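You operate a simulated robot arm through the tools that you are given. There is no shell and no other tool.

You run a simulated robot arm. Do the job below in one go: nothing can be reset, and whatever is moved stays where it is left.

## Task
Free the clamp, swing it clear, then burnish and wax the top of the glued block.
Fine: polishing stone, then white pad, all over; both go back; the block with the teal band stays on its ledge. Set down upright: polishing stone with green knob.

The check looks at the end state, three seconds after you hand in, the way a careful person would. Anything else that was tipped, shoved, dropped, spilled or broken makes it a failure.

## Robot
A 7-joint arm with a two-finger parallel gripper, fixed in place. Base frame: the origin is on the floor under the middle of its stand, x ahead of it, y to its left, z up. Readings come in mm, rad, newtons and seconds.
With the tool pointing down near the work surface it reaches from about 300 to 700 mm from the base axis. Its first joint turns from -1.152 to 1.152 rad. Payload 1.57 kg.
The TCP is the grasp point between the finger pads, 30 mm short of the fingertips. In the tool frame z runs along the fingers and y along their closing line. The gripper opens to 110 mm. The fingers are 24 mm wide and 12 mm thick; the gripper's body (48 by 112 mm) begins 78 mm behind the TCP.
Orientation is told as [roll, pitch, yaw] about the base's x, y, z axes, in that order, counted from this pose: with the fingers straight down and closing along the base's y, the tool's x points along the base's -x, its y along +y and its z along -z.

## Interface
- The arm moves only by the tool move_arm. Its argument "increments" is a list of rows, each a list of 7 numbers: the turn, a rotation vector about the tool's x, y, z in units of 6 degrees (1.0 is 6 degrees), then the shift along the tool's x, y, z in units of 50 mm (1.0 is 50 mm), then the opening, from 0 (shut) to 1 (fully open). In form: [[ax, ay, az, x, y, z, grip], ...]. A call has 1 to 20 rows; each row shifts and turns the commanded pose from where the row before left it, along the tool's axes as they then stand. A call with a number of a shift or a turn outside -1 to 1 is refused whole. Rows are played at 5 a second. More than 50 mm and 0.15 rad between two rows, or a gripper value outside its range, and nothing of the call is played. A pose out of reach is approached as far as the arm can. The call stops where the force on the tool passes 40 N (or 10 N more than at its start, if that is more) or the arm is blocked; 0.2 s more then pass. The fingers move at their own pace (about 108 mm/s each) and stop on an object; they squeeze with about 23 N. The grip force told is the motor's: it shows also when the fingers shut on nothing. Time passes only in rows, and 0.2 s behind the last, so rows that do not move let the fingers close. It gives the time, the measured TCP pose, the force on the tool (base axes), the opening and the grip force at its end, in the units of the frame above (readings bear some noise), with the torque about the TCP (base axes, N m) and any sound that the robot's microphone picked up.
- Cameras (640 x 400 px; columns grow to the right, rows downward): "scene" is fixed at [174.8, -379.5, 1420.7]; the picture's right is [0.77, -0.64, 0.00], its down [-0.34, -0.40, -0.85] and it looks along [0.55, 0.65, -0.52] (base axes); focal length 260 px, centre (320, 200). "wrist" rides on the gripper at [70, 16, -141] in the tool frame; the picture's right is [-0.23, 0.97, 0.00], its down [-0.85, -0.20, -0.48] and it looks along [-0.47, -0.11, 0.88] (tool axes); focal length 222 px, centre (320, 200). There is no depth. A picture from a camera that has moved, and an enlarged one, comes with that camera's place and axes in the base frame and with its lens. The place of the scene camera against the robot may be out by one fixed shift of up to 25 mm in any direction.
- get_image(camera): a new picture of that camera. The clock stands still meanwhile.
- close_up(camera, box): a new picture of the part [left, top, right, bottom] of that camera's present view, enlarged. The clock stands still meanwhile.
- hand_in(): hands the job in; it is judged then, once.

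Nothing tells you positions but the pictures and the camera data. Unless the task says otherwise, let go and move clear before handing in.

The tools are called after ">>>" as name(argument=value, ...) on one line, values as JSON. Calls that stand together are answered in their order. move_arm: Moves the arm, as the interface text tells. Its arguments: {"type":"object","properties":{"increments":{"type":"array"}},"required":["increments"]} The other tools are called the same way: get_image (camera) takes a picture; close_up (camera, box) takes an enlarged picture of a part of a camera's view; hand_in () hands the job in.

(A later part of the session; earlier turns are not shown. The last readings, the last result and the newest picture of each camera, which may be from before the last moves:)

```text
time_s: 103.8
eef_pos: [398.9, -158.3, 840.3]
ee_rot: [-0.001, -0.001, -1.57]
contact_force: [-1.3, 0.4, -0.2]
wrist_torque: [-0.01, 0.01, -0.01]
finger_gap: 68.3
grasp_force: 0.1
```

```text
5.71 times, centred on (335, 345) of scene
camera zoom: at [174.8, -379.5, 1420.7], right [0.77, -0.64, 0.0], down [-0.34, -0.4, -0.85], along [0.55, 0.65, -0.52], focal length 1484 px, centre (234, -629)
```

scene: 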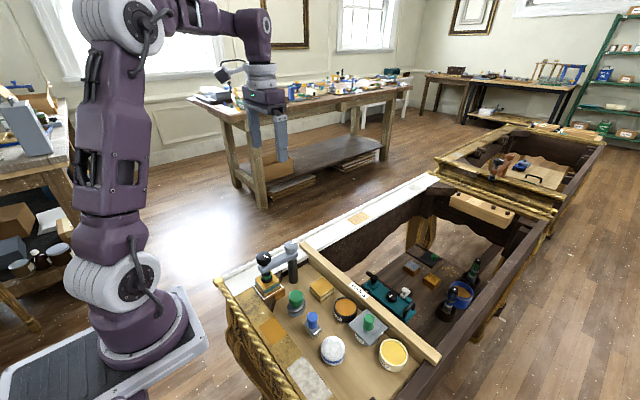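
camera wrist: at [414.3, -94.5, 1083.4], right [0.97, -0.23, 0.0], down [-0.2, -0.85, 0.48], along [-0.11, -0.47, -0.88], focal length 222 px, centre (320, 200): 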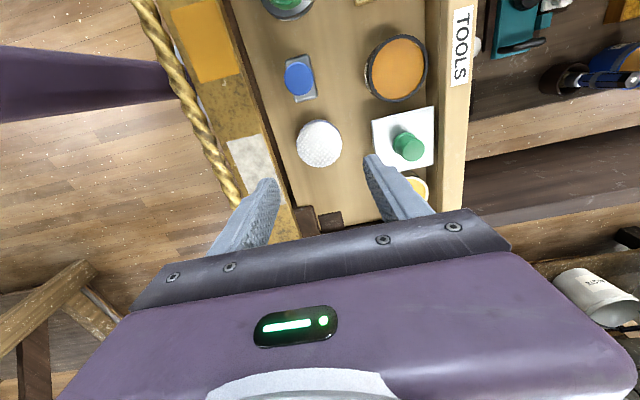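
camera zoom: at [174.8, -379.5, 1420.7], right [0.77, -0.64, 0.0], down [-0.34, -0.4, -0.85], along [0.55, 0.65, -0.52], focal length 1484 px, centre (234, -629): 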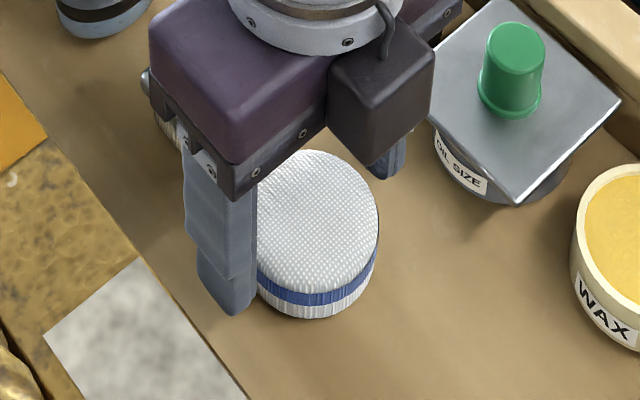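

The fingers straddle the pad evenly. I'll close, then make a slow test lift.

>>> move_arm(increments=[[0, 0, 0, 0, 0, 0, 0.5], [0, 0, 0, 0, 0, 0, 0.3], [0, 0, 0, 0, 0, 0, 0], [0, 0, 0, 0, 0, 0, 0], [0, 0, 0, 0, 0, 0, 0]])

>>> close_up(camera="wrist", box=[260, 100, 380, 220])

>>> move_arm(increments=[[0, 0, 0, 0, 0, -0.04, 0], [0, 0, 0, 0, 0, -0.04, 0], [0, 0, 0, 0, 0, -0.06, 0], [0, 0, 0, 0, 0, -0.06, 0], [0, 0, 0, 0, 0, 0, 0]])

>>> close_up(camera="wrist", box=[260, 100, 380, 220])

>>> close_up(camera="scene", box=[300, 310, 370, 380])

```text
time_s: 105.0
eef_pos: [398.2, -157.7, 841.3]
ee_rot: [0.0, 0.0, -1.569]
contact_force: [-0.1, 0.9, 0.2]
wrist_torque: [0.03, 0.0, 0.0]
finger_gap: 51.5
grasp_force: 23.2
```

```text
3.33 times, centred on (320, 160) of wrist
camera zoom: at [414.2, -88.8, 981.1], right [0.97, -0.23, 0.0], down [-0.2, -0.86, 0.48], along [-0.11, -0.47, -0.88], focal length 740 px, centre (320, 333)
```

zoom: 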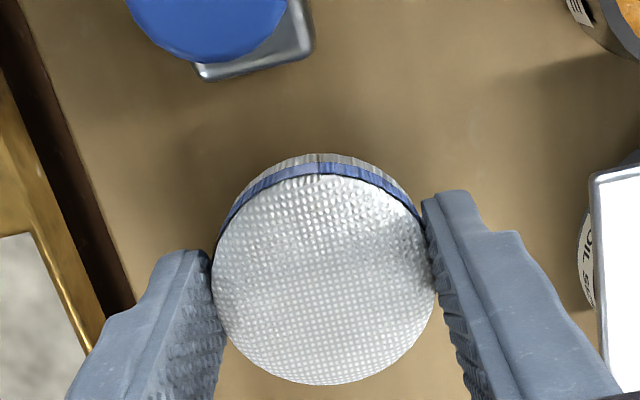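

```text
time_s: 106.2
eef_pos: [397.8, -159.1, 850.6]
ee_rot: [-0.001, -0.001, -1.57]
contact_force: [-0.2, 0.5, -0.3]
wrist_torque: [0.04, -0.02, 0.0]
finger_gap: 51.7
grasp_force: 22.9
```

```text
3.33 times, centred on (320, 160) of wrist
camera zoom: at [414.0, -88.8, 991.4], right [0.97, -0.23, 0.0], down [-0.2, -0.86, 0.48], along [-0.11, -0.47, -0.88], focal length 740 px, centre (320, 333)
```

zoom: 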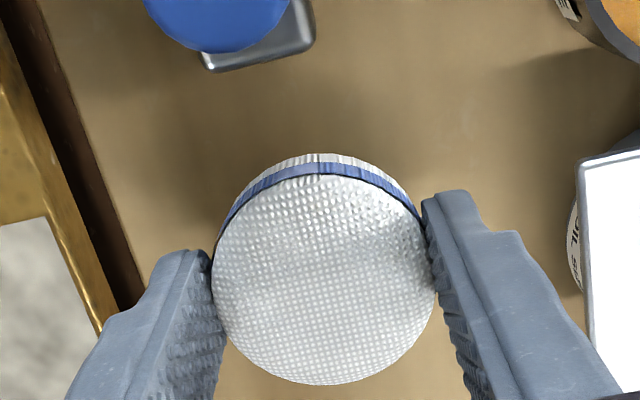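

```text
5.71 times, centred on (335, 345) of scene
camera zoom: at [174.8, -379.5, 1420.7], right [0.77, -0.64, 0.0], down [-0.34, -0.4, -0.85], along [0.55, 0.65, -0.52], focal length 1484 px, centre (234, -629)
```

zoom: 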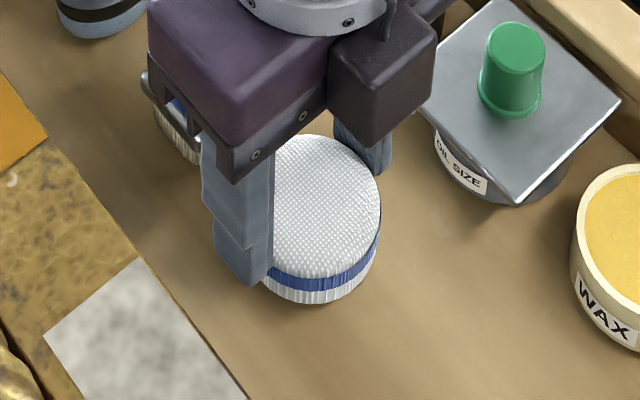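

The pad lifts firmly. I'll raise it to travel height and carry it to the block.

>>> move_arm(increments=[[0, 0, 0, 0, 0, -0.1, 0], [0, 0, 0, 0, 0, -0.1, 0], [0, 0, 0, 0, 0, -0.1, 0], [0, 0, 0, 0, 0, -0.1, 0], [0, 0, 0, 0, 0, -0.1, 0], [0, 0, 0, 0, 0, -0.1, 0], [0, 0, 0, 0, 0, -0.1, 0], [0, 0, 0, 0, 0, -0.1, 0], [0, 0, 0, 0, 0, -0.1, 0], [0, 0, 0, 0, 0, -0.1, 0], [0, 0, 0, 0, 0, -0.1, 0], [0, 0, 0, 0, 0, -0.1, 0], [0, 0, 0, 0, 0, -0.1, 0], [0, 0, 0, 0, 0, -0.1, 0], [0, 0, 0, 0, 0, 0, 0]])

>>> move_arm(increments=[[0, 0, 0, 0.197, -0.0204, 0, 0], [0, 0, 0, 0.197, -0.0204, 0, 0], [0, 0, 0, 0.197, -0.0204, 0, 0], [0, 0, 0, 0.197, -0.0204, 0, 0], [0, 0, 0, 0.197, -0.0204, 0, 0], [0, 0, 0, 0.197, -0.0204, 0, 0], [0, 0, 0, 0.197, -0.0204, 0, 0], [0, 0, 0, 0.197, -0.0204, 0, 0], [0, 0, 0, 0.197, -0.0204, 0, 0], [0, 0, 0, 0.197, -0.0204, 0, 0], [0, 0, 0, 0.197, -0.0204, 0, 0], [0, 0, 0, 0.197, -0.0204, 0, 0], [0, 0, 0, 0, 0, 0, 0]])

>>> close_up(camera="wrist", box=[260, 100, 380, 220])

>>> close_up(camera="scene", box=[240, 230, 400, 370])

```text
time_s: 109.4
eef_pos: [398.0, -157.6, 922.8]
ee_rot: [-0.001, 0.0, -1.572]
contact_force: [-0.6, 0.4, -0.1]
wrist_torque: [0.0, 0.03, -0.01]
finger_gap: 51.7
grasp_force: 23.3
```

```text
time_s: 112.2
eef_pos: [386.3, -39.7, 921.4]
ee_rot: [-0.001, 0.0, -1.571]
contact_force: [0.7, 0.6, 0.7]
wrist_torque: [0.0, 0.03, 0.01]
finger_gap: 51.7
grasp_force: 22.8
```

```text
3.33 times, centred on (320, 160) of wrist
camera zoom: at [401.8, 28.8, 1061.9], right [0.97, -0.23, 0.0], down [-0.2, -0.86, 0.48], along [-0.11, -0.47, -0.88], focal length 740 px, centre (320, 333)
```

zoom: 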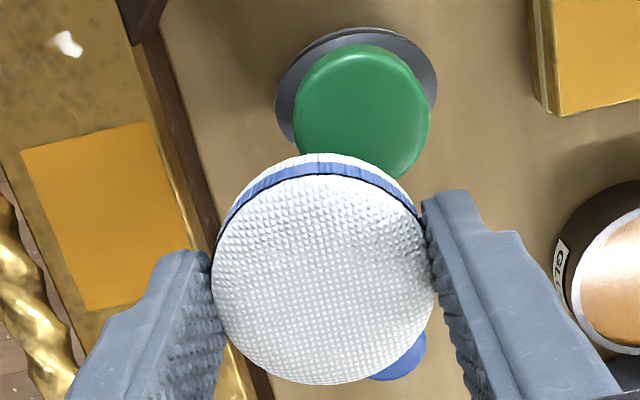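

```text
2.86 times, centred on (320, 300) of scene
camera zoom: at [174.8, -379.5, 1420.7], right [0.77, -0.64, 0.0], down [-0.34, -0.4, -0.85], along [0.55, 0.65, -0.52], focal length 742 px, centre (320, -86)
```

zoom: 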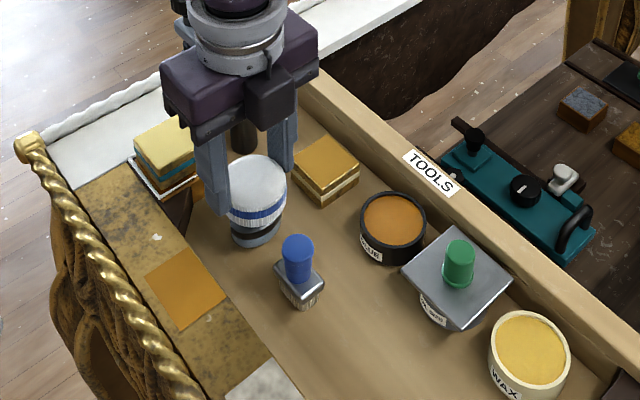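

>>> move_arm(increments=[[0, 0, 0, 0.197, -0.0204, 0, 0], [0, 0, 0, 0.197, -0.0204, 0, 0], [0, 0, 0, 0.197, -0.0204, 0, 0], [0, 0, 0, 0.197, -0.0204, 0, 0], [0, 0, 0, 0.197, -0.0204, 0, 0], [0, 0, 0, 0.197, -0.0204, 0, 0], [0, 0, 0, 0.197, -0.0204, 0, 0], [0, 0, 0, 0.197, -0.0204, 0, 0], [0, 0, 0, 0.197, -0.0204, 0, 0], [0, 0, 0, 0.197, -0.0204, 0, 0], [0, 0, 0, 0.197, -0.0204, 0, 0], [0, 0, 0, 0.197, -0.0204, 0, 0], [0, 0, 0, 0, 0, 0, 0]])

>>> close_up(camera="wrist", box=[260, 80, 400, 220])

>>> close_up(camera="scene", box=[240, 230, 320, 310])

```text
time_s: 115.0
eef_pos: [373.6, 77.6, 921.7]
ee_rot: [0.0, 0.0, -1.57]
contact_force: [-0.9, 0.4, 0.9]
wrist_torque: [0.01, 0.0, -0.03]
finger_gap: 51.5
grasp_force: 22.3
```

```text
2.86 times, centred on (330, 150) of wrist
camera zoom: at [389.9, 146.6, 1062.2], right [0.97, -0.23, 0.0], down [-0.2, -0.86, 0.48], along [-0.11, -0.47, -0.88], focal length 635 px, centre (291, 343)
```

zoom: 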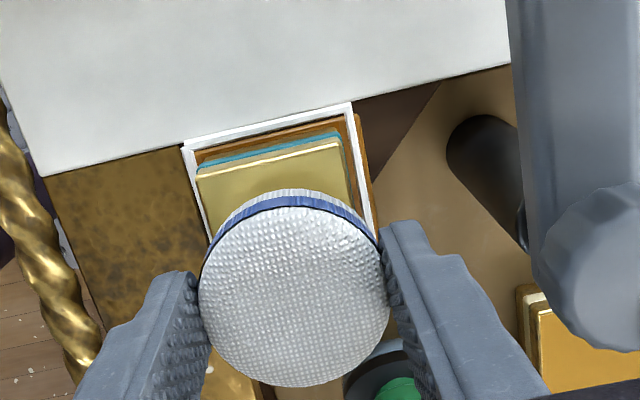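

```text
5.00 times, centred on (280, 270) of scene
camera zoom: at [174.8, -379.5, 1420.7], right [0.77, -0.64, 0.0], down [-0.34, -0.4, -0.85], along [0.55, 0.65, -0.52], focal length 1298 px, centre (520, -150)
```

zoom: 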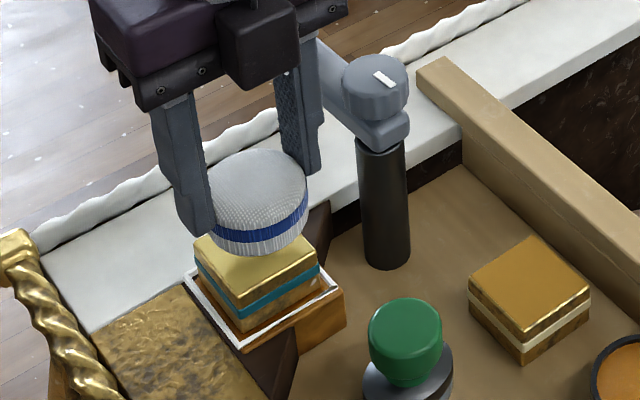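

The pad is over the block. I'll lower carefully to contact, expected near TCP z ≈ 901.

>>> move_arm(increments=[[0, 0, 0, 0, 0, 0.1, 0], [0, 0, 0, 0, 0, 0.1, 0], [0, 0, 0, 0, 0, 0.08, 0], [0, 0, 0, 0, 0, 0.06, 0], [0, 0, 0, 0, 0, 0, 0]])

>>> move_arm(increments=[[0, 0, 0, 0, 0, 0.02, 0], [0, 0, 0, 0, 0, 0.02, 0], [0, 0, 0, 0, 0, 0, 0]])

```text
time_s: 116.2
eef_pos: [374.3, 76.7, 905.0]
ee_rot: [0.0, -0.001, -1.572]
contact_force: [0.8, 0.2, 0.6]
wrist_torque: [0.01, 0.01, -0.02]
finger_gap: 51.4
grasp_force: 23.2
```

```text
time_s: 117.0
eef_pos: [373.6, 77.4, 902.0]
ee_rot: [-0.001, 0.001, -1.571]
contact_force: [0.1, -0.9, -0.5]
wrist_torque: [-0.01, -0.01, -0.01]
finger_gap: 51.5
grasp_force: 22.9
```

>>> move_arm(increments=[[0, 0, 0, 0, 0, 0.02, 0], [0, 0, 0, 0, 0, 0, 0]])

>>> move_arm(increments=[[0, 0, 0, 0, 0, 0.014, 0], [0, 0, 0, 0, 0, 0, 0]])

>>> close_up(camera="scene", box=[250, 250, 300, 300])

```text
time_s: 117.6
eef_pos: [374.1, 77.5, 901.9]
ee_rot: [0.0, 0.0, -1.571]
contact_force: [-1.4, -0.2, 1.7]
wrist_torque: [-0.02, 0.01, 0.01]
finger_gap: 51.5
grasp_force: 23.3
```

```text
time_s: 118.2
eef_pos: [373.9, 78.1, 900.7]
ee_rot: [0.001, -0.002, -1.571]
contact_force: [0.7, -2.0, 11.8]
wrist_torque: [-0.19, 0.06, -0.02]
finger_gap: 51.6
grasp_force: 22.8
```

```text
8.00 times, centred on (275, 275) of scene
camera zoom: at [174.6, -379.6, 1420.7], right [0.77, -0.64, 0.0], down [-0.34, -0.4, -0.85], along [0.55, 0.65, -0.52], focal length 2077 px, centre (680, -400)
```

zoom: 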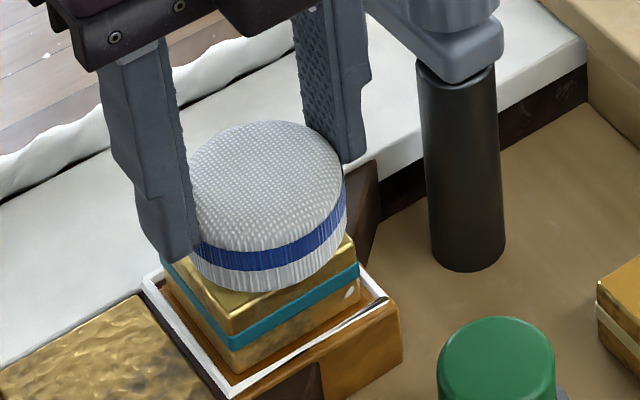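

There's light contact at about 12 N. I'll make a first short stroke and then look at the surface.

>>> move_arm(increments=[[0, 0, 0, 0.08, 0, 0, 0], [0, 0, 0, 0.08, 0, 0, 0], [0, 0, 0, 0.06, 0, 0, 0]])

>>> close_up(camera="scene", box=[250, 250, 300, 300])

```text
time_s: 119.0
eef_pos: [374.0, 88.4, 901.2]
ee_rot: [0.001, 0.0, -1.572]
contact_force: [-0.5, -5.2, 11.7]
wrist_torque: [-0.49, 0.11, -0.04]
finger_gap: 51.4
grasp_force: 23.5
```

```text
8.00 times, centred on (275, 275) of scene
camera zoom: at [174.6, -379.7, 1420.7], right [0.77, -0.64, 0.0], down [-0.34, -0.4, -0.85], along [0.55, 0.65, -0.52], focal length 2077 px, centre (680, -400)
```

zoom: 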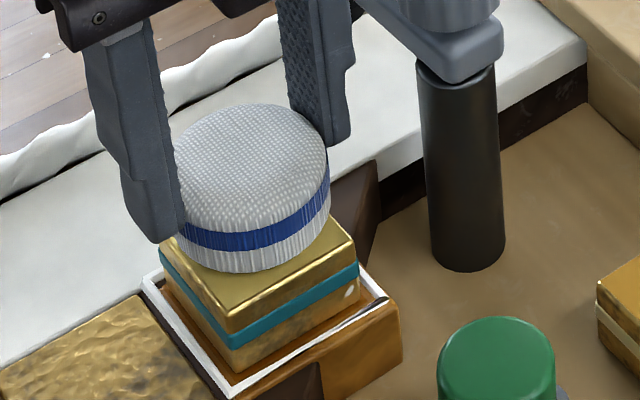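

>>> move_arm(increments=[[0, 0, 0, 0, -0.1, 0, 0], [0, 0, 0, 0, -0.1, 0, 0], [0, 0, 0, -0.1, 0, 0, 0], [0, 0, 0, -0.1, 0, 0, 0], [0, 0, 0, -0.1, 0, 0, 0], [0, 0, 0, -0.1, 0, 0, 0], [0, 0, 0, -0.08, 0, 0, 0]])

>>> close_up(camera="scene", box=[250, 250, 300, 300])

>>> close_up(camera="wrist", box=[260, 80, 400, 220])

```text
time_s: 120.6
eef_pos: [365.0, 65.9, 902.1]
ee_rot: [0.0, 0.001, -1.571]
contact_force: [0.6, 3.2, 6.1]
wrist_torque: [0.27, -0.02, 0.03]
finger_gap: 51.8
grasp_force: 23.0
```

```text
8.00 times, centred on (275, 275) of scene
camera zoom: at [174.7, -379.5, 1420.7], right [0.77, -0.64, 0.0], down [-0.34, -0.4, -0.85], along [0.55, 0.65, -0.52], focal length 2077 px, centre (680, -400)
```

zoom: 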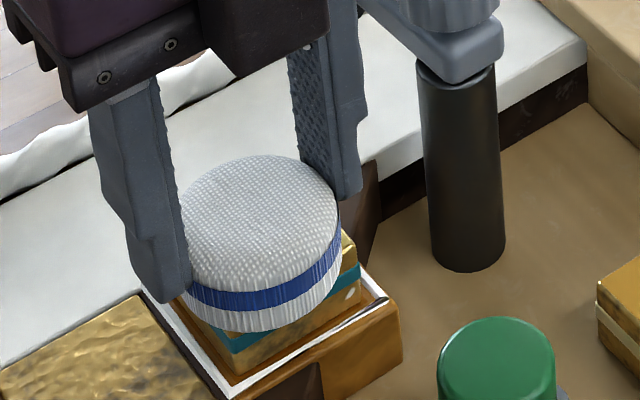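

```text
2.86 times, centred on (330, 150) of wrist
camera zoom: at [380.1, 134.0, 1041.9], right [0.97, -0.23, 0.0], down [-0.2, -0.85, 0.48], along [-0.11, -0.47, -0.88], focal length 635 px, centre (291, 343)
```

zoom: 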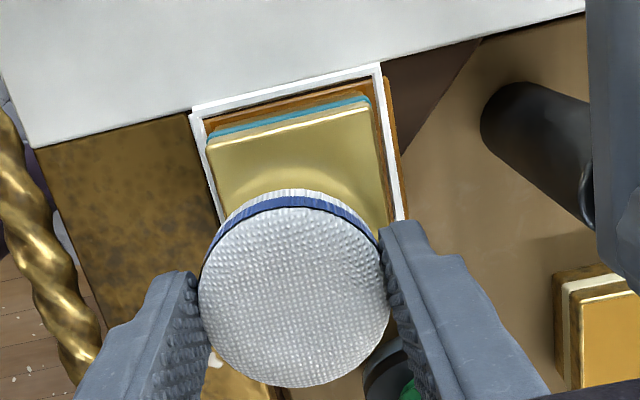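

>>> move_arm(increments=[[0, 0, 0, 0, 0.1, 0.004, 0], [0, 0, 0, 0, 0.1, 0, 0], [0, 0, 0, 0.1, 0, 0, 0], [0, 0, 0, 0.1, 0, 0, 0], [0, 0, 0, 0.1, 0, 0, 0], [0, 0, 0, 0.1, 0, 0, 0], [0, 0, 0, 0.1, 0, 0, 0]])

>>> move_arm(increments=[[0, 0, 0, 0, 0.09, 0, 0], [0, 0, 0, 0, 0.09, 0, 0], [0, 0, 0, -0.1, 0, 0, 0], [0, 0, 0, -0.1, 0, 0, 0], [0, 0, 0, -0.1, 0, 0, 0], [0, 0, 0, -0.1, 0, 0, 0], [0, 0, 0, -0.1, 0, 0, 0]])

>>> close_up(camera="scene", box=[250, 250, 300, 300])

```text
time_s: 122.2
eef_pos: [373.1, 88.8, 900.9]
ee_rot: [0.001, 0.0, -1.571]
contact_force: [-0.7, -9.0, 20.6]
wrist_torque: [-0.78, -0.02, 0.04]
finger_gap: 51.3
grasp_force: 22.7
```

```text
time_s: 123.8
eef_pos: [381.9, 63.6, 901.1]
ee_rot: [-0.001, -0.001, -1.571]
contact_force: [0.2, 4.5, 9.7]
wrist_torque: [0.39, 0.07, -0.02]
finger_gap: 51.3
grasp_force: 22.9
```

```text
8.00 times, centred on (275, 275) of scene
camera zoom: at [174.6, -379.5, 1420.7], right [0.77, -0.64, 0.0], down [-0.34, -0.4, -0.85], along [0.55, 0.65, -0.52], focal length 2077 px, centre (680, -400)
```

zoom: 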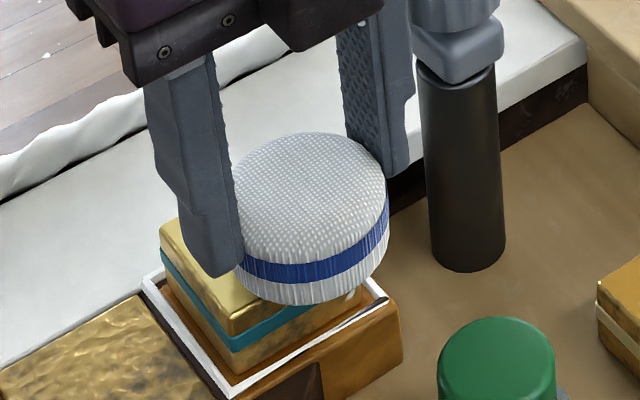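

>>> move_arm(increments=[[0, 0, 0, 0, -0.1, 0, 0], [0, 0, 0, 0, -0.1, 0, 0], [0, 0, 0, 0, -0.1, 0, 0], [0, 0, 0, 0, -0.1, 0, 0], [0, 0, 0, 0.13, 0, 0, 0], [0, 0, 0, 0.13, 0, 0, 0], [0, 0, 0, 0, 0.1, 0, 0], [0, 0, 0, 0, 0.1, 0, 0], [0, 0, 0, 0, 0.1, 0, 0], [0, 0, 0, 0, 0.1, 0, 0]])

>>> move_arm(increments=[[0, 0, 0, 0.12, 0, 0, 0], [0, 0, 0, 0.12, 0, 0, 0], [0, 0, 0, 0, -0.1, 0, 0], [0, 0, 0, 0, -0.1, 0, 0], [0, 0, 0, 0, -0.1, 0, 0], [0, 0, 0, 0, -0.1, 0, 0], [0, 0, 0, -0.12, 0.1, 0, 0], [0, 0, 0, -0.12, 0.1, 0, 0]])

>>> move_arm(increments=[[0, 0, 0, 0, 0, -0.08, 0], [0, 0, 0, 0, 0, -0.1, 0], [0, 0, 0, 0, 0, -0.1, 0], [0, 0, 0, 0, 0, -0.1, 0], [0, 0, 0, 0, 0, -0.1, 0], [0, 0, 0, 0, 0, 0, 0]])

>>> close_up(camera="scene", box=[248, 262, 298, 302])

>>> close_up(camera="wrist", box=[260, 80, 400, 220])

```text
time_s: 126.0
eef_pos: [382.4, 77.8, 899.7]
ee_rot: [-0.001, 0.0, -1.57]
contact_force: [-0.6, 0.8, 0.2]
wrist_torque: [0.01, 0.04, 0.0]
finger_gap: 51.6
grasp_force: 23.2
```

```text
time_s: 127.8
eef_pos: [372.8, 76.8, 900.6]
ee_rot: [-0.001, 0.001, -1.571]
contact_force: [-2.8, 3.1, 6.1]
wrist_torque: [0.18, 0.18, 0.01]
finger_gap: 51.6
grasp_force: 22.9
```

```text
time_s: 129.2
eef_pos: [372.4, 76.2, 924.4]
ee_rot: [0.001, 0.002, -1.57]
contact_force: [0.4, 0.5, -0.4]
wrist_torque: [-0.04, 0.0, -0.03]
finger_gap: 51.1
grasp_force: 23.1
```

```text
10.00 times, centred on (273, 282) of scene
camera zoom: at [174.8, -379.5, 1420.7], right [0.77, -0.64, 0.0], down [-0.34, -0.4, -0.85], along [0.55, 0.65, -0.52], focal length 2596 px, centre (790, -620)
```

zoom: 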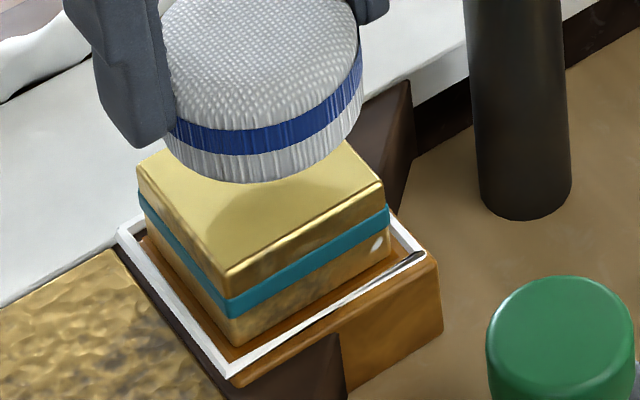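

```text
2.86 times, centred on (330, 150) of wrist
camera zoom: at [389.0, 146.5, 1065.4], right [0.97, -0.23, 0.0], down [-0.2, -0.86, 0.48], along [-0.11, -0.47, -0.88], focal length 635 px, centre (291, 343)
```

zoom: 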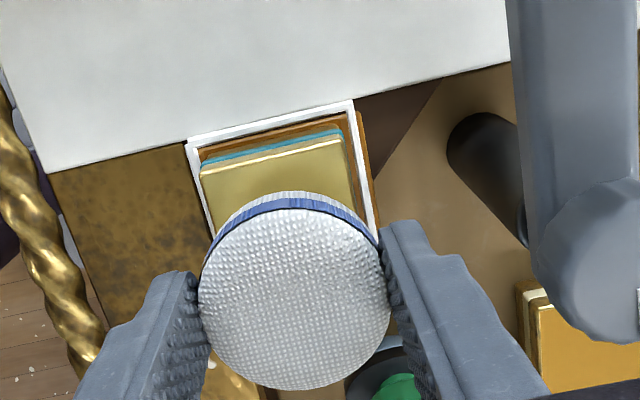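

I can't judge yet with the pad overhead. I'll move it aside and compare the block top with the earlier picture.

>>> move_arm(increments=[[0, 0, 0, -0.2, 0.04, 0, 0], [0, 0, 0, -0.2, 0.04, 0, 0], [0, 0, 0, -0.2, 0.04, 0, 0], [0, 0, 0, -0.2, 0.04, 0, 0], [0, 0, 0, -0.2, 0.04, 0, 0], [0, 0, 0, -0.2, 0.04, 0, 0], [0, 0, 0, -0.2, 0.04, 0, 0], [0, 0, 0, -0.2, 0.04, 0, 0], [0, 0, 0, -0.2, 0.04, 0, 0], [0, 0, 0, -0.2, 0.04, 0, 0], [0, 0, 0, 0, 0, 0, 0]])

>>> close_up(camera="scene", box=[248, 262, 298, 302])

>>> get_image(camera="wrist")

>>> get_image(camera="scene")

```text
time_s: 131.6
eef_pos: [394.3, -23.9, 926.0]
ee_rot: [0.001, -0.001, -1.571]
contact_force: [0.0, 0.6, 0.0]
wrist_torque: [0.01, 0.02, 0.02]
finger_gap: 51.4
grasp_force: 23.0
```

```text
10.00 times, centred on (273, 282) of scene
camera zoom: at [174.8, -379.6, 1420.7], right [0.77, -0.64, 0.0], down [-0.34, -0.4, -0.85], along [0.55, 0.65, -0.52], focal length 2596 px, centre (790, -620)
```

zoom: 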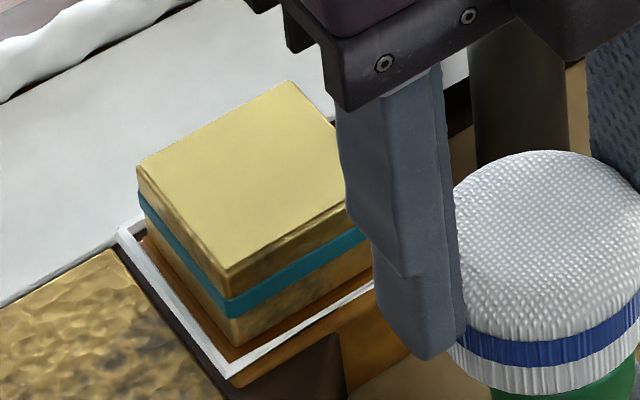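

```text
taken
camera wrist: at [409.6, 46.1, 1065.3], right [0.97, -0.23, 0.0], down [-0.2, -0.86, 0.48], along [-0.11, -0.47, -0.88], focal length 222 px, centre (320, 200)
```

wrist: 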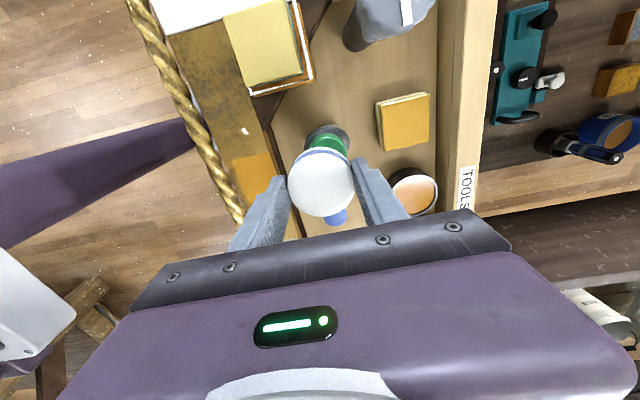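

```text
taken
```

scene: 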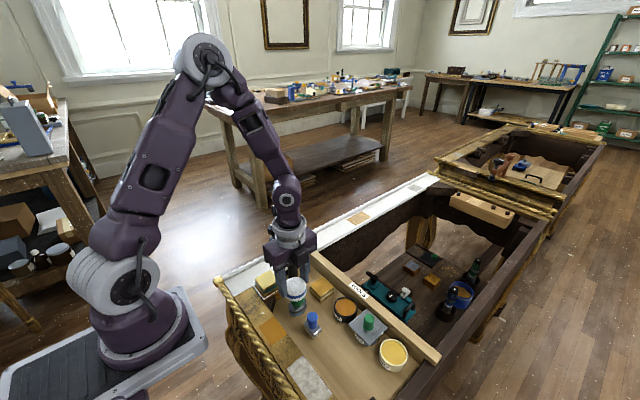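

The dry pad made no visible change, so the pad needs wax from the WAX jar first. I'll carry the pad high toward that jar and measure it accurately.

>>> move_arm(increments=[[0, 0, 0, 0, 0, -0.2, 0], [0, 0, 0, 0, 0, -0.2, 0], [0, 0, 0, 0, 0, -0.2, 0], [0, 0, 0, 0, 0, -0.2, 0], [0, 0, 0, 0, 0, -0.2, 0], [0, 0, 0, 0, 0, -0.2, 0], [0, 0, 0, 0, 0, 0, 0]])

>>> move_arm(increments=[[0, 0, 0, -0.263, 0.0955, 0, 0], [0, 0, 0, -0.263, 0.0955, 0, 0], [0, 0, 0, -0.263, 0.0955, 0, 0], [0, 0, 0, -0.263, 0.0955, 0, 0], [0, 0, 0, -0.263, 0.0955, 0, 0], [0, 0, 0, -0.263, 0.0955, 0, 0], [0, 0, 0, -0.263, 0.0955, 0, 0], [0, 0, 0, -0.263, 0.0955, 0, 0], [0, 0, 0, -0.263, 0.0955, 0, 0], [0, 0, 0, -0.263, 0.0955, 0, 0], [0, 0, 0, -0.263, 0.0955, 0, 0], [0, 0, 0, -0.263, 0.0955, 0, 0], [0, 0, 0, -0.263, 0.0955, 0, 0], [0, 0, 0, -0.263, 0.0955, 0, 0], [0, 0, 0, -0.263, 0.0955, 0, 0], [0, 0, 0, -0.263, 0.0955, 0, 0], [0, 0, 0, -0.263, 0.0955, 0, 0], [0, 0, 0, -0.263, 0.0955, 0, 0], [0, 0, 0, -0.263, 0.0955, 0, 0], [0, 0, 0, -0.263, 0.0955, 0, 0]])

>>> get_image(camera="wrist")

>>> close_up(camera="scene", box=[248, 262, 298, 302])

```text
time_s: 133.2
eef_pos: [393.6, -21.7, 984.9]
ee_rot: [0.0, -0.001, -1.571]
contact_force: [0.3, 1.2, -2.0]
wrist_torque: [0.01, -0.03, 0.02]
finger_gap: 51.4
grasp_force: 22.7
```

```text
time_s: 137.4
eef_pos: [488.3, -287.1, 983.1]
ee_rot: [0.0, 0.001, -1.572]
contact_force: [0.8, -0.9, -0.1]
wrist_torque: [-0.01, 0.03, 0.01]
finger_gap: 51.6
grasp_force: 22.8
```

```text
taken
camera wrist: at [505.0, -217.3, 1124.8], right [0.97, -0.23, 0.0], down [-0.2, -0.86, 0.48], along [-0.11, -0.47, -0.88], focal length 222 px, centre (320, 200)
```

wrist: 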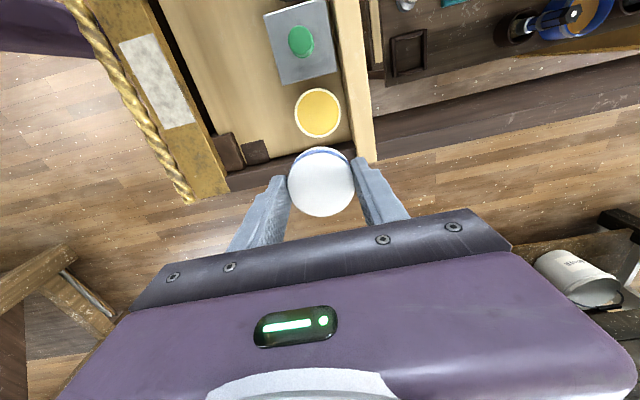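

```text
10.00 times, centred on (273, 282) of scene
camera zoom: at [174.8, -379.5, 1420.7], right [0.77, -0.64, 0.0], down [-0.34, -0.4, -0.85], along [0.55, 0.65, -0.52], focal length 2596 px, centre (790, -620)
```

zoom: 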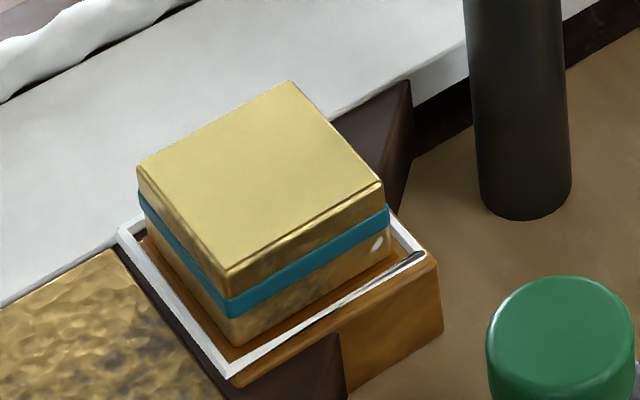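

I now have a clear view of the wax jar. Before dipping, I'll look again closely at the block top and at the jar.

>>> close_up(camera="scene", box=[254, 268, 280, 290])

>>> close_up(camera="wrist", box=[280, 70, 360, 160])

>>> close_up(camera="scene", box=[370, 320, 430, 380])

```text
16.00 times, centred on (267, 279) of scene
camera zoom: at [174.8, -379.5, 1420.7], right [0.77, -0.64, 0.0], down [-0.34, -0.4, -0.85], along [0.55, 0.65, -0.52], focal length 4154 px, centre (1168, -1064)
```

zoom: 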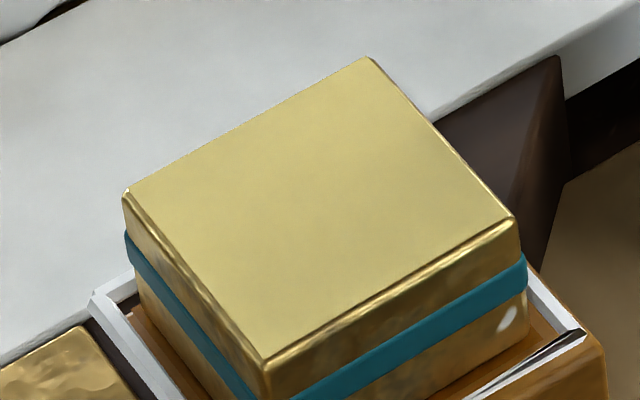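

```text
4.44 times, centred on (320, 115) of wrist
camera zoom: at [505.0, -217.3, 1124.8], right [0.97, -0.23, 0.0], down [-0.2, -0.86, 0.48], along [-0.11, -0.47, -0.88], focal length 987 px, centre (320, 578)
```

zoom: 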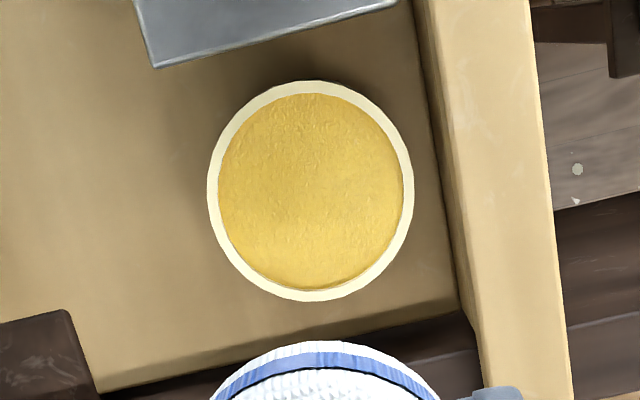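

```text
6.67 times, centred on (400, 350) of scene
camera zoom: at [174.8, -379.5, 1420.7], right [0.77, -0.64, 0.0], down [-0.34, -0.4, -0.85], along [0.55, 0.65, -0.52], focal length 1731 px, centre (-213, -800)
```

zoom: 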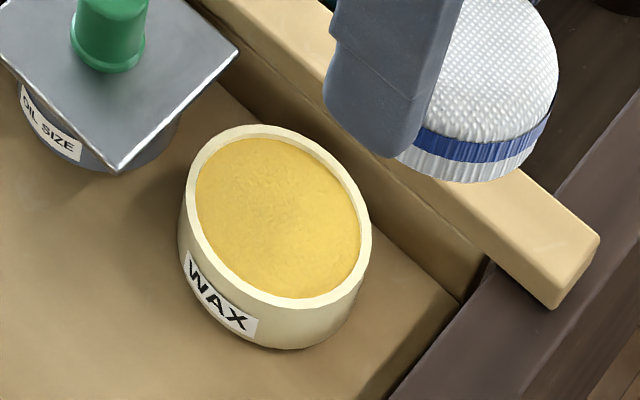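

The jar is about 56 mm across outside, close to the TOOLS bar and the OIL SIZE lid, and its opening is about the pad's own size. I'll turn the wrist back to yaw 0 so the fingers clear the bar, and tilt the pad 12° to dab its edge into the wax.

>>> move_arm(increments=[[0, 0, -1, 0, 0, 0, 0], [0, 0, -1, 0, 0, 0, 0], [0, 0, -1, 0, 0, 0, 0], [0, 0, -1, 0, 0, 0, 0], [0, 0, -1, 0, 0, 0, 0], [0, 0, -1, 0, 0, 0, 0], [0, 0, -1, 0, 0, 0, 0], [0, 0, -1, 0, 0, 0, 0], [0, 0, -1, 0, 0, 0, 0], [0, 0, -1, 0, 0, 0, 0], [0, 0, -1, 0, 0, 0, 0], [0, 0, -1, 0, 0, 0, 0], [0, 0, -1, 0, 0, 0, 0], [0, 0, -1, 0, 0, 0, 0], [0, 0, -1, 0, 0, 0, 0], [0, 0, 0, 0, 0, 0, 0]])

>>> get_image(camera="wrist")

>>> close_up(camera="wrist", box=[300, 90, 420, 190])

```text
time_s: 140.8
eef_pos: [488.3, -286.7, 983.9]
ee_rot: [0.0, 0.0, 0.0]
contact_force: [-0.3, 0.9, 0.5]
wrist_torque: [0.0, 0.03, 0.0]
finger_gap: 51.3
grasp_force: 22.9
```

```text
taken
camera wrist: at [418.8, -271.0, 1124.5], right [0.23, 0.97, 0.0], down [0.86, -0.2, 0.48], along [0.47, -0.11, -0.88], focal length 222 px, centre (320, 200)
```

wrist: 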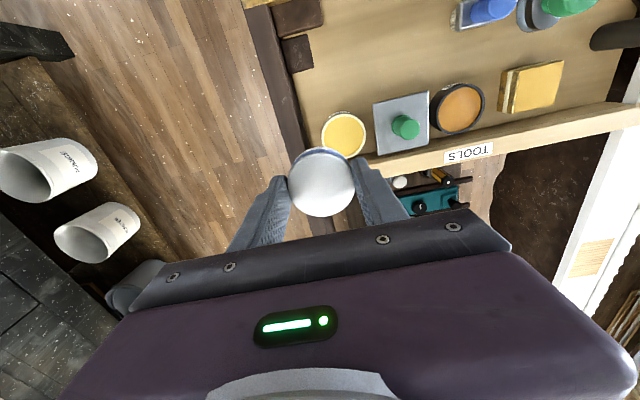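

```text
4.00 times, centred on (360, 140) of wrist
camera zoom: at [418.8, -271.0, 1124.5], right [0.23, 0.97, 0.0], down [0.86, -0.2, 0.48], along [0.47, -0.11, -0.88], focal length 888 px, centre (160, 440)
```

zoom: 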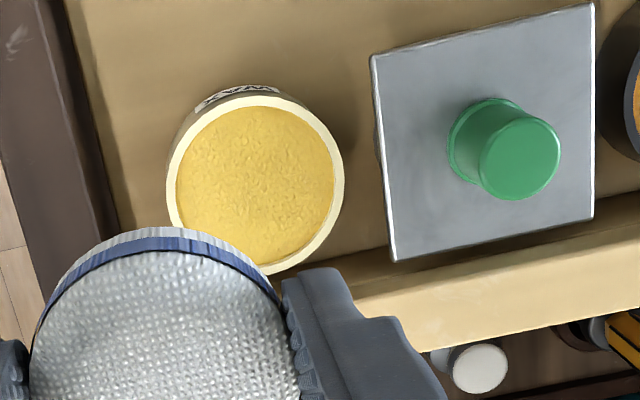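

Two views put the jar centre at about (492, -253). I'll position the pad over it, tilt 12°, and descend above the wax.

>>> move_arm(increments=[[0, 0, 0, 0.055, 0.271, 0, 0], [0, 0, 0, 0.055, 0.271, 0, 0], [0, 1, 0, 0, 0, 0, 0], [0, 1, 0, 0, 0, 0, 0], [0, 0, 0, 0, 0, 0, 0]])

>>> move_arm(increments=[[0, 0, 0, -0.05, 0, 0.235, 0], [0, 0, 0, -0.05, 0, 0.235, 0], [0, 0, 0, -0.05, 0, 0.235, 0], [0, 0, 0, -0.05, 0, 0.235, 0], [0, 0, 0, -0.05, 0, 0.235, 0], [0, 0, 0, -0.05, 0, 0.235, 0], [0, 0, 0, 0, 0, 0, 0]])

>>> get_image(camera="wrist")

>>> close_up(camera="scene", box=[360, 310, 430, 380])

```text
time_s: 142.0
eef_pos: [483.4, -259.7, 985.0]
ee_rot: [-0.001, 0.21, -0.001]
contact_force: [0.6, -0.2, 0.1]
wrist_torque: [-0.03, 0.0, 0.0]
finger_gap: 51.3
grasp_force: 23.3
```

```text
time_s: 143.6
eef_pos: [483.7, -260.5, 911.6]
ee_rot: [0.0, 0.21, 0.001]
contact_force: [-0.2, 0.4, -0.8]
wrist_torque: [0.01, -0.01, -0.02]
finger_gap: 51.6
grasp_force: 23.7
```

```text
taken
camera wrist: at [444.0, -244.1, 1063.1], right [0.22, 0.97, -0.05], down [0.94, -0.2, 0.29], along [0.27, -0.11, -0.96], focal length 222 px, centre (320, 200)
```

wrist: 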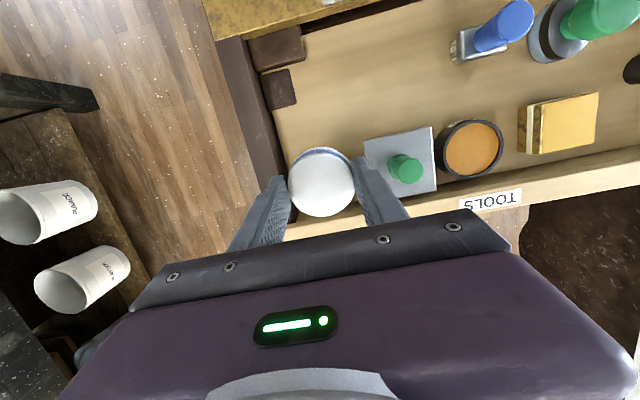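

```text
5.71 times, centred on (395, 345) of scene
camera zoom: at [174.8, -379.6, 1420.7], right [0.77, -0.64, 0.0], down [-0.34, -0.4, -0.85], along [0.55, 0.65, -0.52], focal length 1484 px, centre (-109, -629)
```

zoom: 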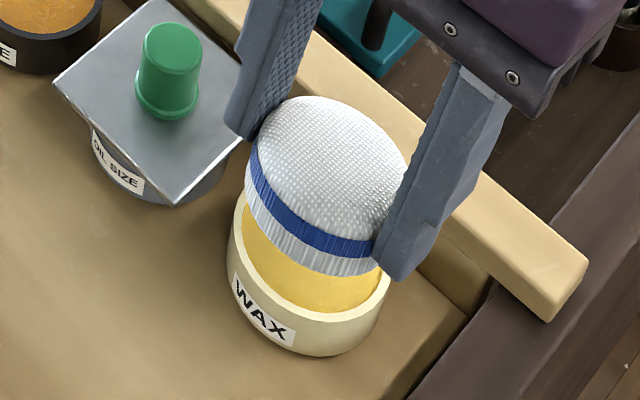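

>>> move_arm(increments=[[0, 0, 0, -0.0166, 0, 0.0782, 0], [0, 0, 0, -0.0166, 0, 0.0782, 0], [0, 0, 0, -0.0166, 0, 0.0782, 0], [0, 0, 0, -0.0166, 0, 0.0782, 0], [0, 0, 0, 0, 0, 0, 0]])

>>> close_up(camera="scene", box=[360, 310, 430, 380])

>>> close_up(camera="wrist", box=[260, 110, 460, 240])

```text
time_s: 144.8
eef_pos: [483.9, -259.8, 896.0]
ee_rot: [0.002, 0.208, 0.0]
contact_force: [1.0, -0.3, -0.1]
wrist_torque: [0.03, -0.02, -0.03]
finger_gap: 51.5
grasp_force: 22.9
```

```text
5.71 times, centred on (395, 345) of scene
camera zoom: at [174.8, -379.6, 1420.7], right [0.77, -0.64, 0.0], down [-0.34, -0.4, -0.85], along [0.55, 0.65, -0.52], focal length 1484 px, centre (-109, -629)
```

zoom: 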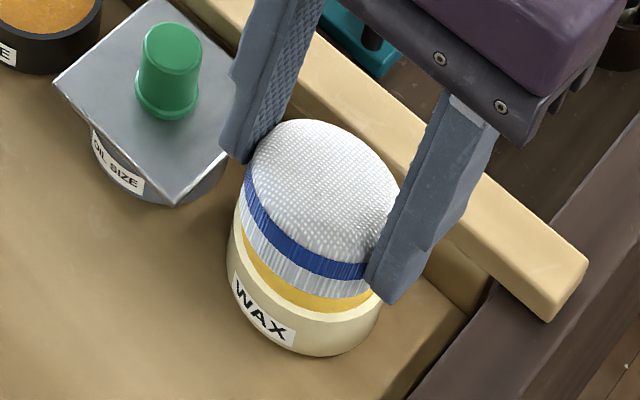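

```text
3.08 times, centred on (360, 175) of wrist
camera zoom: at [444.2, -243.8, 1047.9], right [0.22, 0.97, -0.05], down [0.94, -0.2, 0.29], along [0.27, -0.11, -0.96], focal length 684 px, centre (197, 277)
```

zoom: 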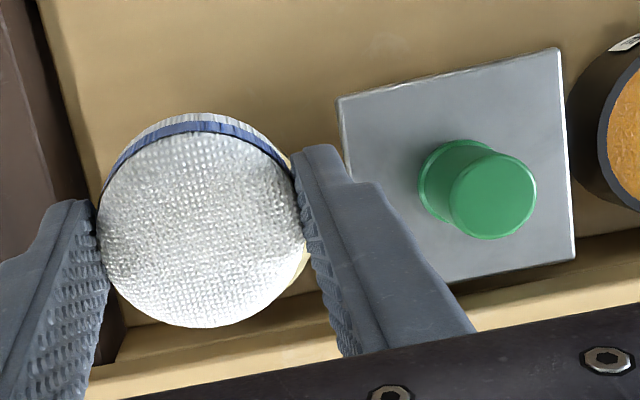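

>>> move_arm(increments=[[0, 0, 0, -0.0083, 0, 0.0391, 0], [0, 0, 0, -0.0083, 0, 0.0391, 0], [0, 0, 0, -0.0083, 0, 0.0391, 0], [0, 0, 0, 0, 0, 0, 0]])

>>> move_arm(increments=[[0, 0, 0, -0.0062, 0, 0.0293, 0], [0, 0, 0, -0.0062, 0, 0.0293, 0], [0, 0, 0, 0, 0, 0, 0]])

>>> close_up(camera="scene", box=[360, 310, 430, 380])

```text
time_s: 145.8
eef_pos: [483.8, -259.3, 890.1]
ee_rot: [-0.001, 0.21, 0.002]
contact_force: [0.2, 0.0, 0.4]
wrist_torque: [-0.02, -0.01, -0.01]
finger_gap: 51.4
grasp_force: 23.4
```

```text
time_s: 146.6
eef_pos: [482.1, -260.5, 886.6]
ee_rot: [0.001, 0.208, 0.001]
contact_force: [0.0, -0.4, -0.7]
wrist_torque: [-0.03, 0.01, 0.0]
finger_gap: 51.4
grasp_force: 22.9
```

```text
5.71 times, centred on (395, 345) of scene
camera zoom: at [174.8, -379.6, 1420.7], right [0.77, -0.64, 0.0], down [-0.34, -0.4, -0.85], along [0.55, 0.65, -0.52], focal length 1484 px, centre (-109, -629)
```

zoom: 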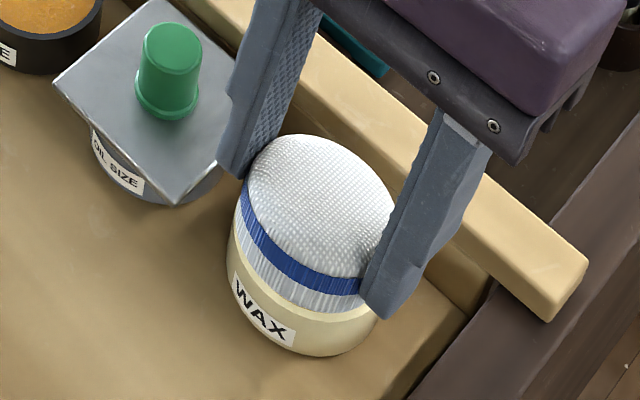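

>>> move_arm(increments=[[0, 0, 0, -0.0062, 0, 0.0293, 0], [0, 0, 0, -0.0042, 0, 0.0196, 0], [0, 0, 0, 0, 0, 0, 0]])

>>> move_arm(increments=[[0, 0, 0, -0.0042, 0, 0.0196, 0], [0, 0, 0, -0.0042, 0, 0.0196, 0], [0, 0, 0, 0, 0, 0, 0]])

>>> close_up(camera="scene", box=[370, 310, 420, 370])

```text
time_s: 147.4
eef_pos: [483.1, -259.7, 883.9]
ee_rot: [0.0, 0.21, 0.0]
contact_force: [-0.2, 0.1, -1.6]
wrist_torque: [0.0, 0.01, 0.0]
finger_gap: 51.2
grasp_force: 23.1
```

```text
time_s: 148.2
eef_pos: [483.3, -258.5, 882.0]
ee_rot: [0.0, 0.21, 0.002]
contact_force: [-0.6, 0.1, 0.8]
wrist_torque: [0.01, -0.04, 0.0]
finger_gap: 51.5
grasp_force: 23.0
```

```text
6.67 times, centred on (395, 340) of scene
camera zoom: at [174.8, -379.6, 1420.7], right [0.77, -0.64, 0.0], down [-0.34, -0.4, -0.85], along [0.55, 0.65, -0.52], focal length 1731 px, centre (-180, -733)
```

zoom: 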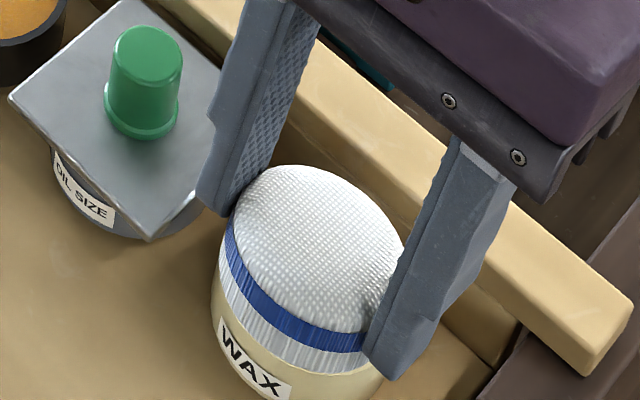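

>>> move_arm(increments=[[0, 0, 0, -0.0042, 0, 0.0196, 0], [0, 0, 0, -0.0042, 0, 0.0196, 0], [0, 0, 0, 0, 0, 0, 0]])

>>> move_arm(increments=[[0, 0, 0, -0.0042, 0, 0.0196, 0], [0, 0, 0, 0, 0, 0, 0]])

```text
time_s: 149.0
eef_pos: [483.0, -259.0, 880.5]
ee_rot: [0.0, 0.209, -0.001]
contact_force: [0.4, -0.3, 0.0]
wrist_torque: [0.01, 0.0, 0.02]
finger_gap: 51.2
grasp_force: 23.2
```

```text
time_s: 149.6
eef_pos: [483.0, -257.2, 879.4]
ee_rot: [-0.002, 0.209, 0.0]
contact_force: [0.7, -1.0, -0.1]
wrist_torque: [-0.01, -0.01, -0.01]
finger_gap: 51.4
grasp_force: 23.5
```

>>> move_arm(increments=[[0, 0, 0, -0.0042, 0, 0.0196, 0], [0, 0, 0, -0.0042, 0, 0.0196, 0], [0, 0, 0, 0, 0, 0, 0]])

>>> move_arm(increments=[[0, 0, 0, -0.0042, 0, 0.0196, 0], [0, 0, 0, 0, 0, 0, 0]])

>>> close_up(camera="scene", box=[370, 310, 420, 370])

>>> close_up(camera="wrist", box=[260, 110, 400, 240])

```text
time_s: 150.4
eef_pos: [483.4, -260.0, 878.0]
ee_rot: [0.0, 0.21, 0.0]
contact_force: [0.3, -0.9, -0.1]
wrist_torque: [0.0, -0.01, 0.02]
finger_gap: 51.4
grasp_force: 22.9
```

```text
time_s: 151.0
eef_pos: [483.0, -259.5, 877.4]
ee_rot: [0.0, 0.21, 0.001]
contact_force: [-1.1, -0.4, 0.0]
wrist_torque: [-0.02, 0.04, -0.03]
finger_gap: 51.6
grasp_force: 22.8
```

```text
6.67 times, centred on (395, 340) of scene
camera zoom: at [174.8, -379.6, 1420.7], right [0.77, -0.64, 0.0], down [-0.34, -0.4, -0.85], along [0.55, 0.65, -0.52], focal length 1731 px, centre (-180, -733)
```

zoom: 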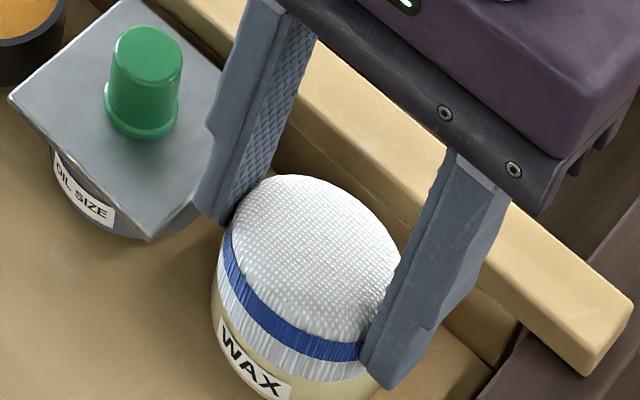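

```text
3.08 times, centred on (330, 175) of wrist
camera zoom: at [443.9, -243.6, 1028.2], right [0.22, 0.97, -0.05], down [0.94, -0.2, 0.29], along [0.27, -0.11, -0.96], focal length 684 px, centre (289, 277)
```

zoom: 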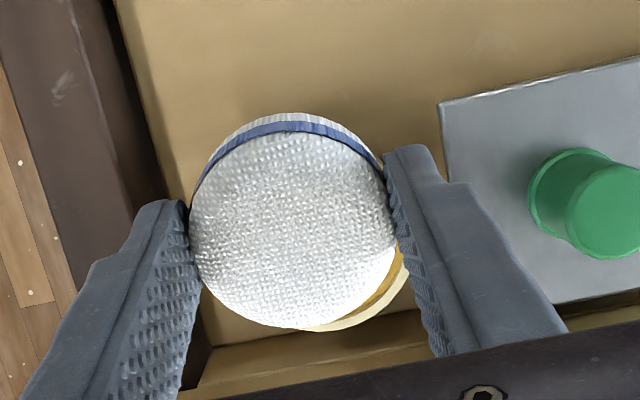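

>>> move_arm(increments=[[0, 0, 0, -0.0042, 0, 0.0196, 0], [0, 0, 0, -0.0042, 0, 0.0196, 0], [0, 0, 0, 0, 0, 0, 0]])

>>> move_arm(increments=[[0, 0, 0, -0.0042, 0, 0.0196, 0], [0, 0, 0, 0, 0, 0, 0]])

>>> move_arm(increments=[[0, 0, 0, -0.0042, 0, 0.0196, 0], [0, 0, 0, 0, 0, 0, 0]])

```text
time_s: 151.8
eef_pos: [483.4, -260.4, 874.8]
ee_rot: [0.0, 0.21, 0.001]
contact_force: [0.5, -1.2, -0.4]
wrist_torque: [0.01, -0.01, -0.01]
finger_gap: 51.4
grasp_force: 23.2
```

```text
time_s: 152.4
eef_pos: [482.4, -260.0, 874.5]
ee_rot: [0.001, 0.21, 0.001]
contact_force: [-0.8, -0.4, -1.7]
wrist_torque: [-0.04, -0.02, -0.01]
finger_gap: 51.4
grasp_force: 23.4
```

```text
time_s: 153.0
eef_pos: [483.2, -261.3, 872.3]
ee_rot: [0.001, 0.21, -0.001]
contact_force: [-0.9, 0.1, 0.0]
wrist_torque: [0.02, -0.01, 0.0]
finger_gap: 51.8
grasp_force: 22.5
```

>>> close_up(camera="wrist", box=[290, 140, 370, 230])

>>> close_up(camera="scene", box=[378, 325, 418, 375])

```text
4.44 times, centred on (330, 185) of wrist
camera zoom: at [443.7, -244.0, 1024.5], right [0.22, 0.97, -0.05], down [0.94, -0.2, 0.29], along [0.27, -0.11, -0.96], focal length 987 px, centre (276, 267)
```

zoom: 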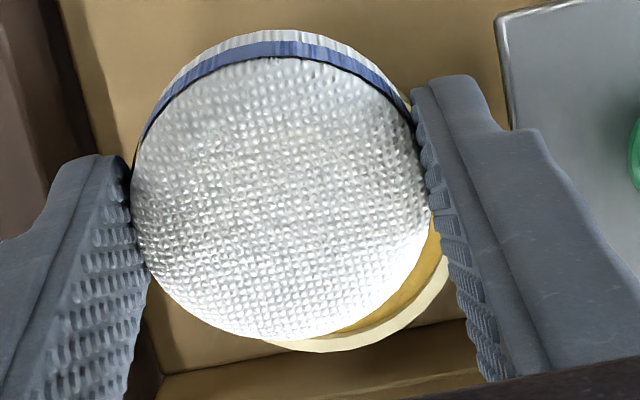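

```text
8.00 times, centred on (398, 350) of scene
camera zoom: at [174.8, -379.6, 1420.7], right [0.77, -0.64, 0.0], down [-0.34, -0.4, -0.85], along [0.55, 0.65, -0.52], focal length 2077 px, centre (-304, -1000)
```

zoom: 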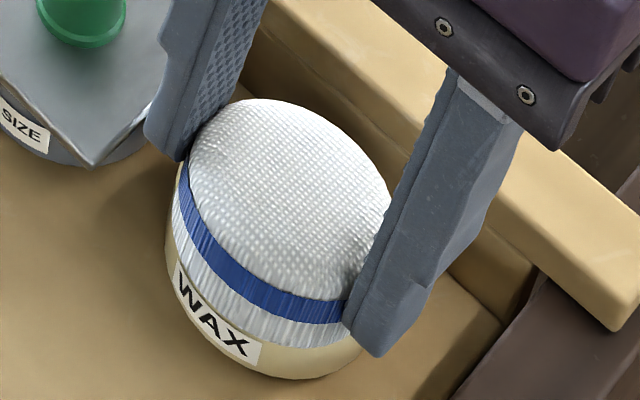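

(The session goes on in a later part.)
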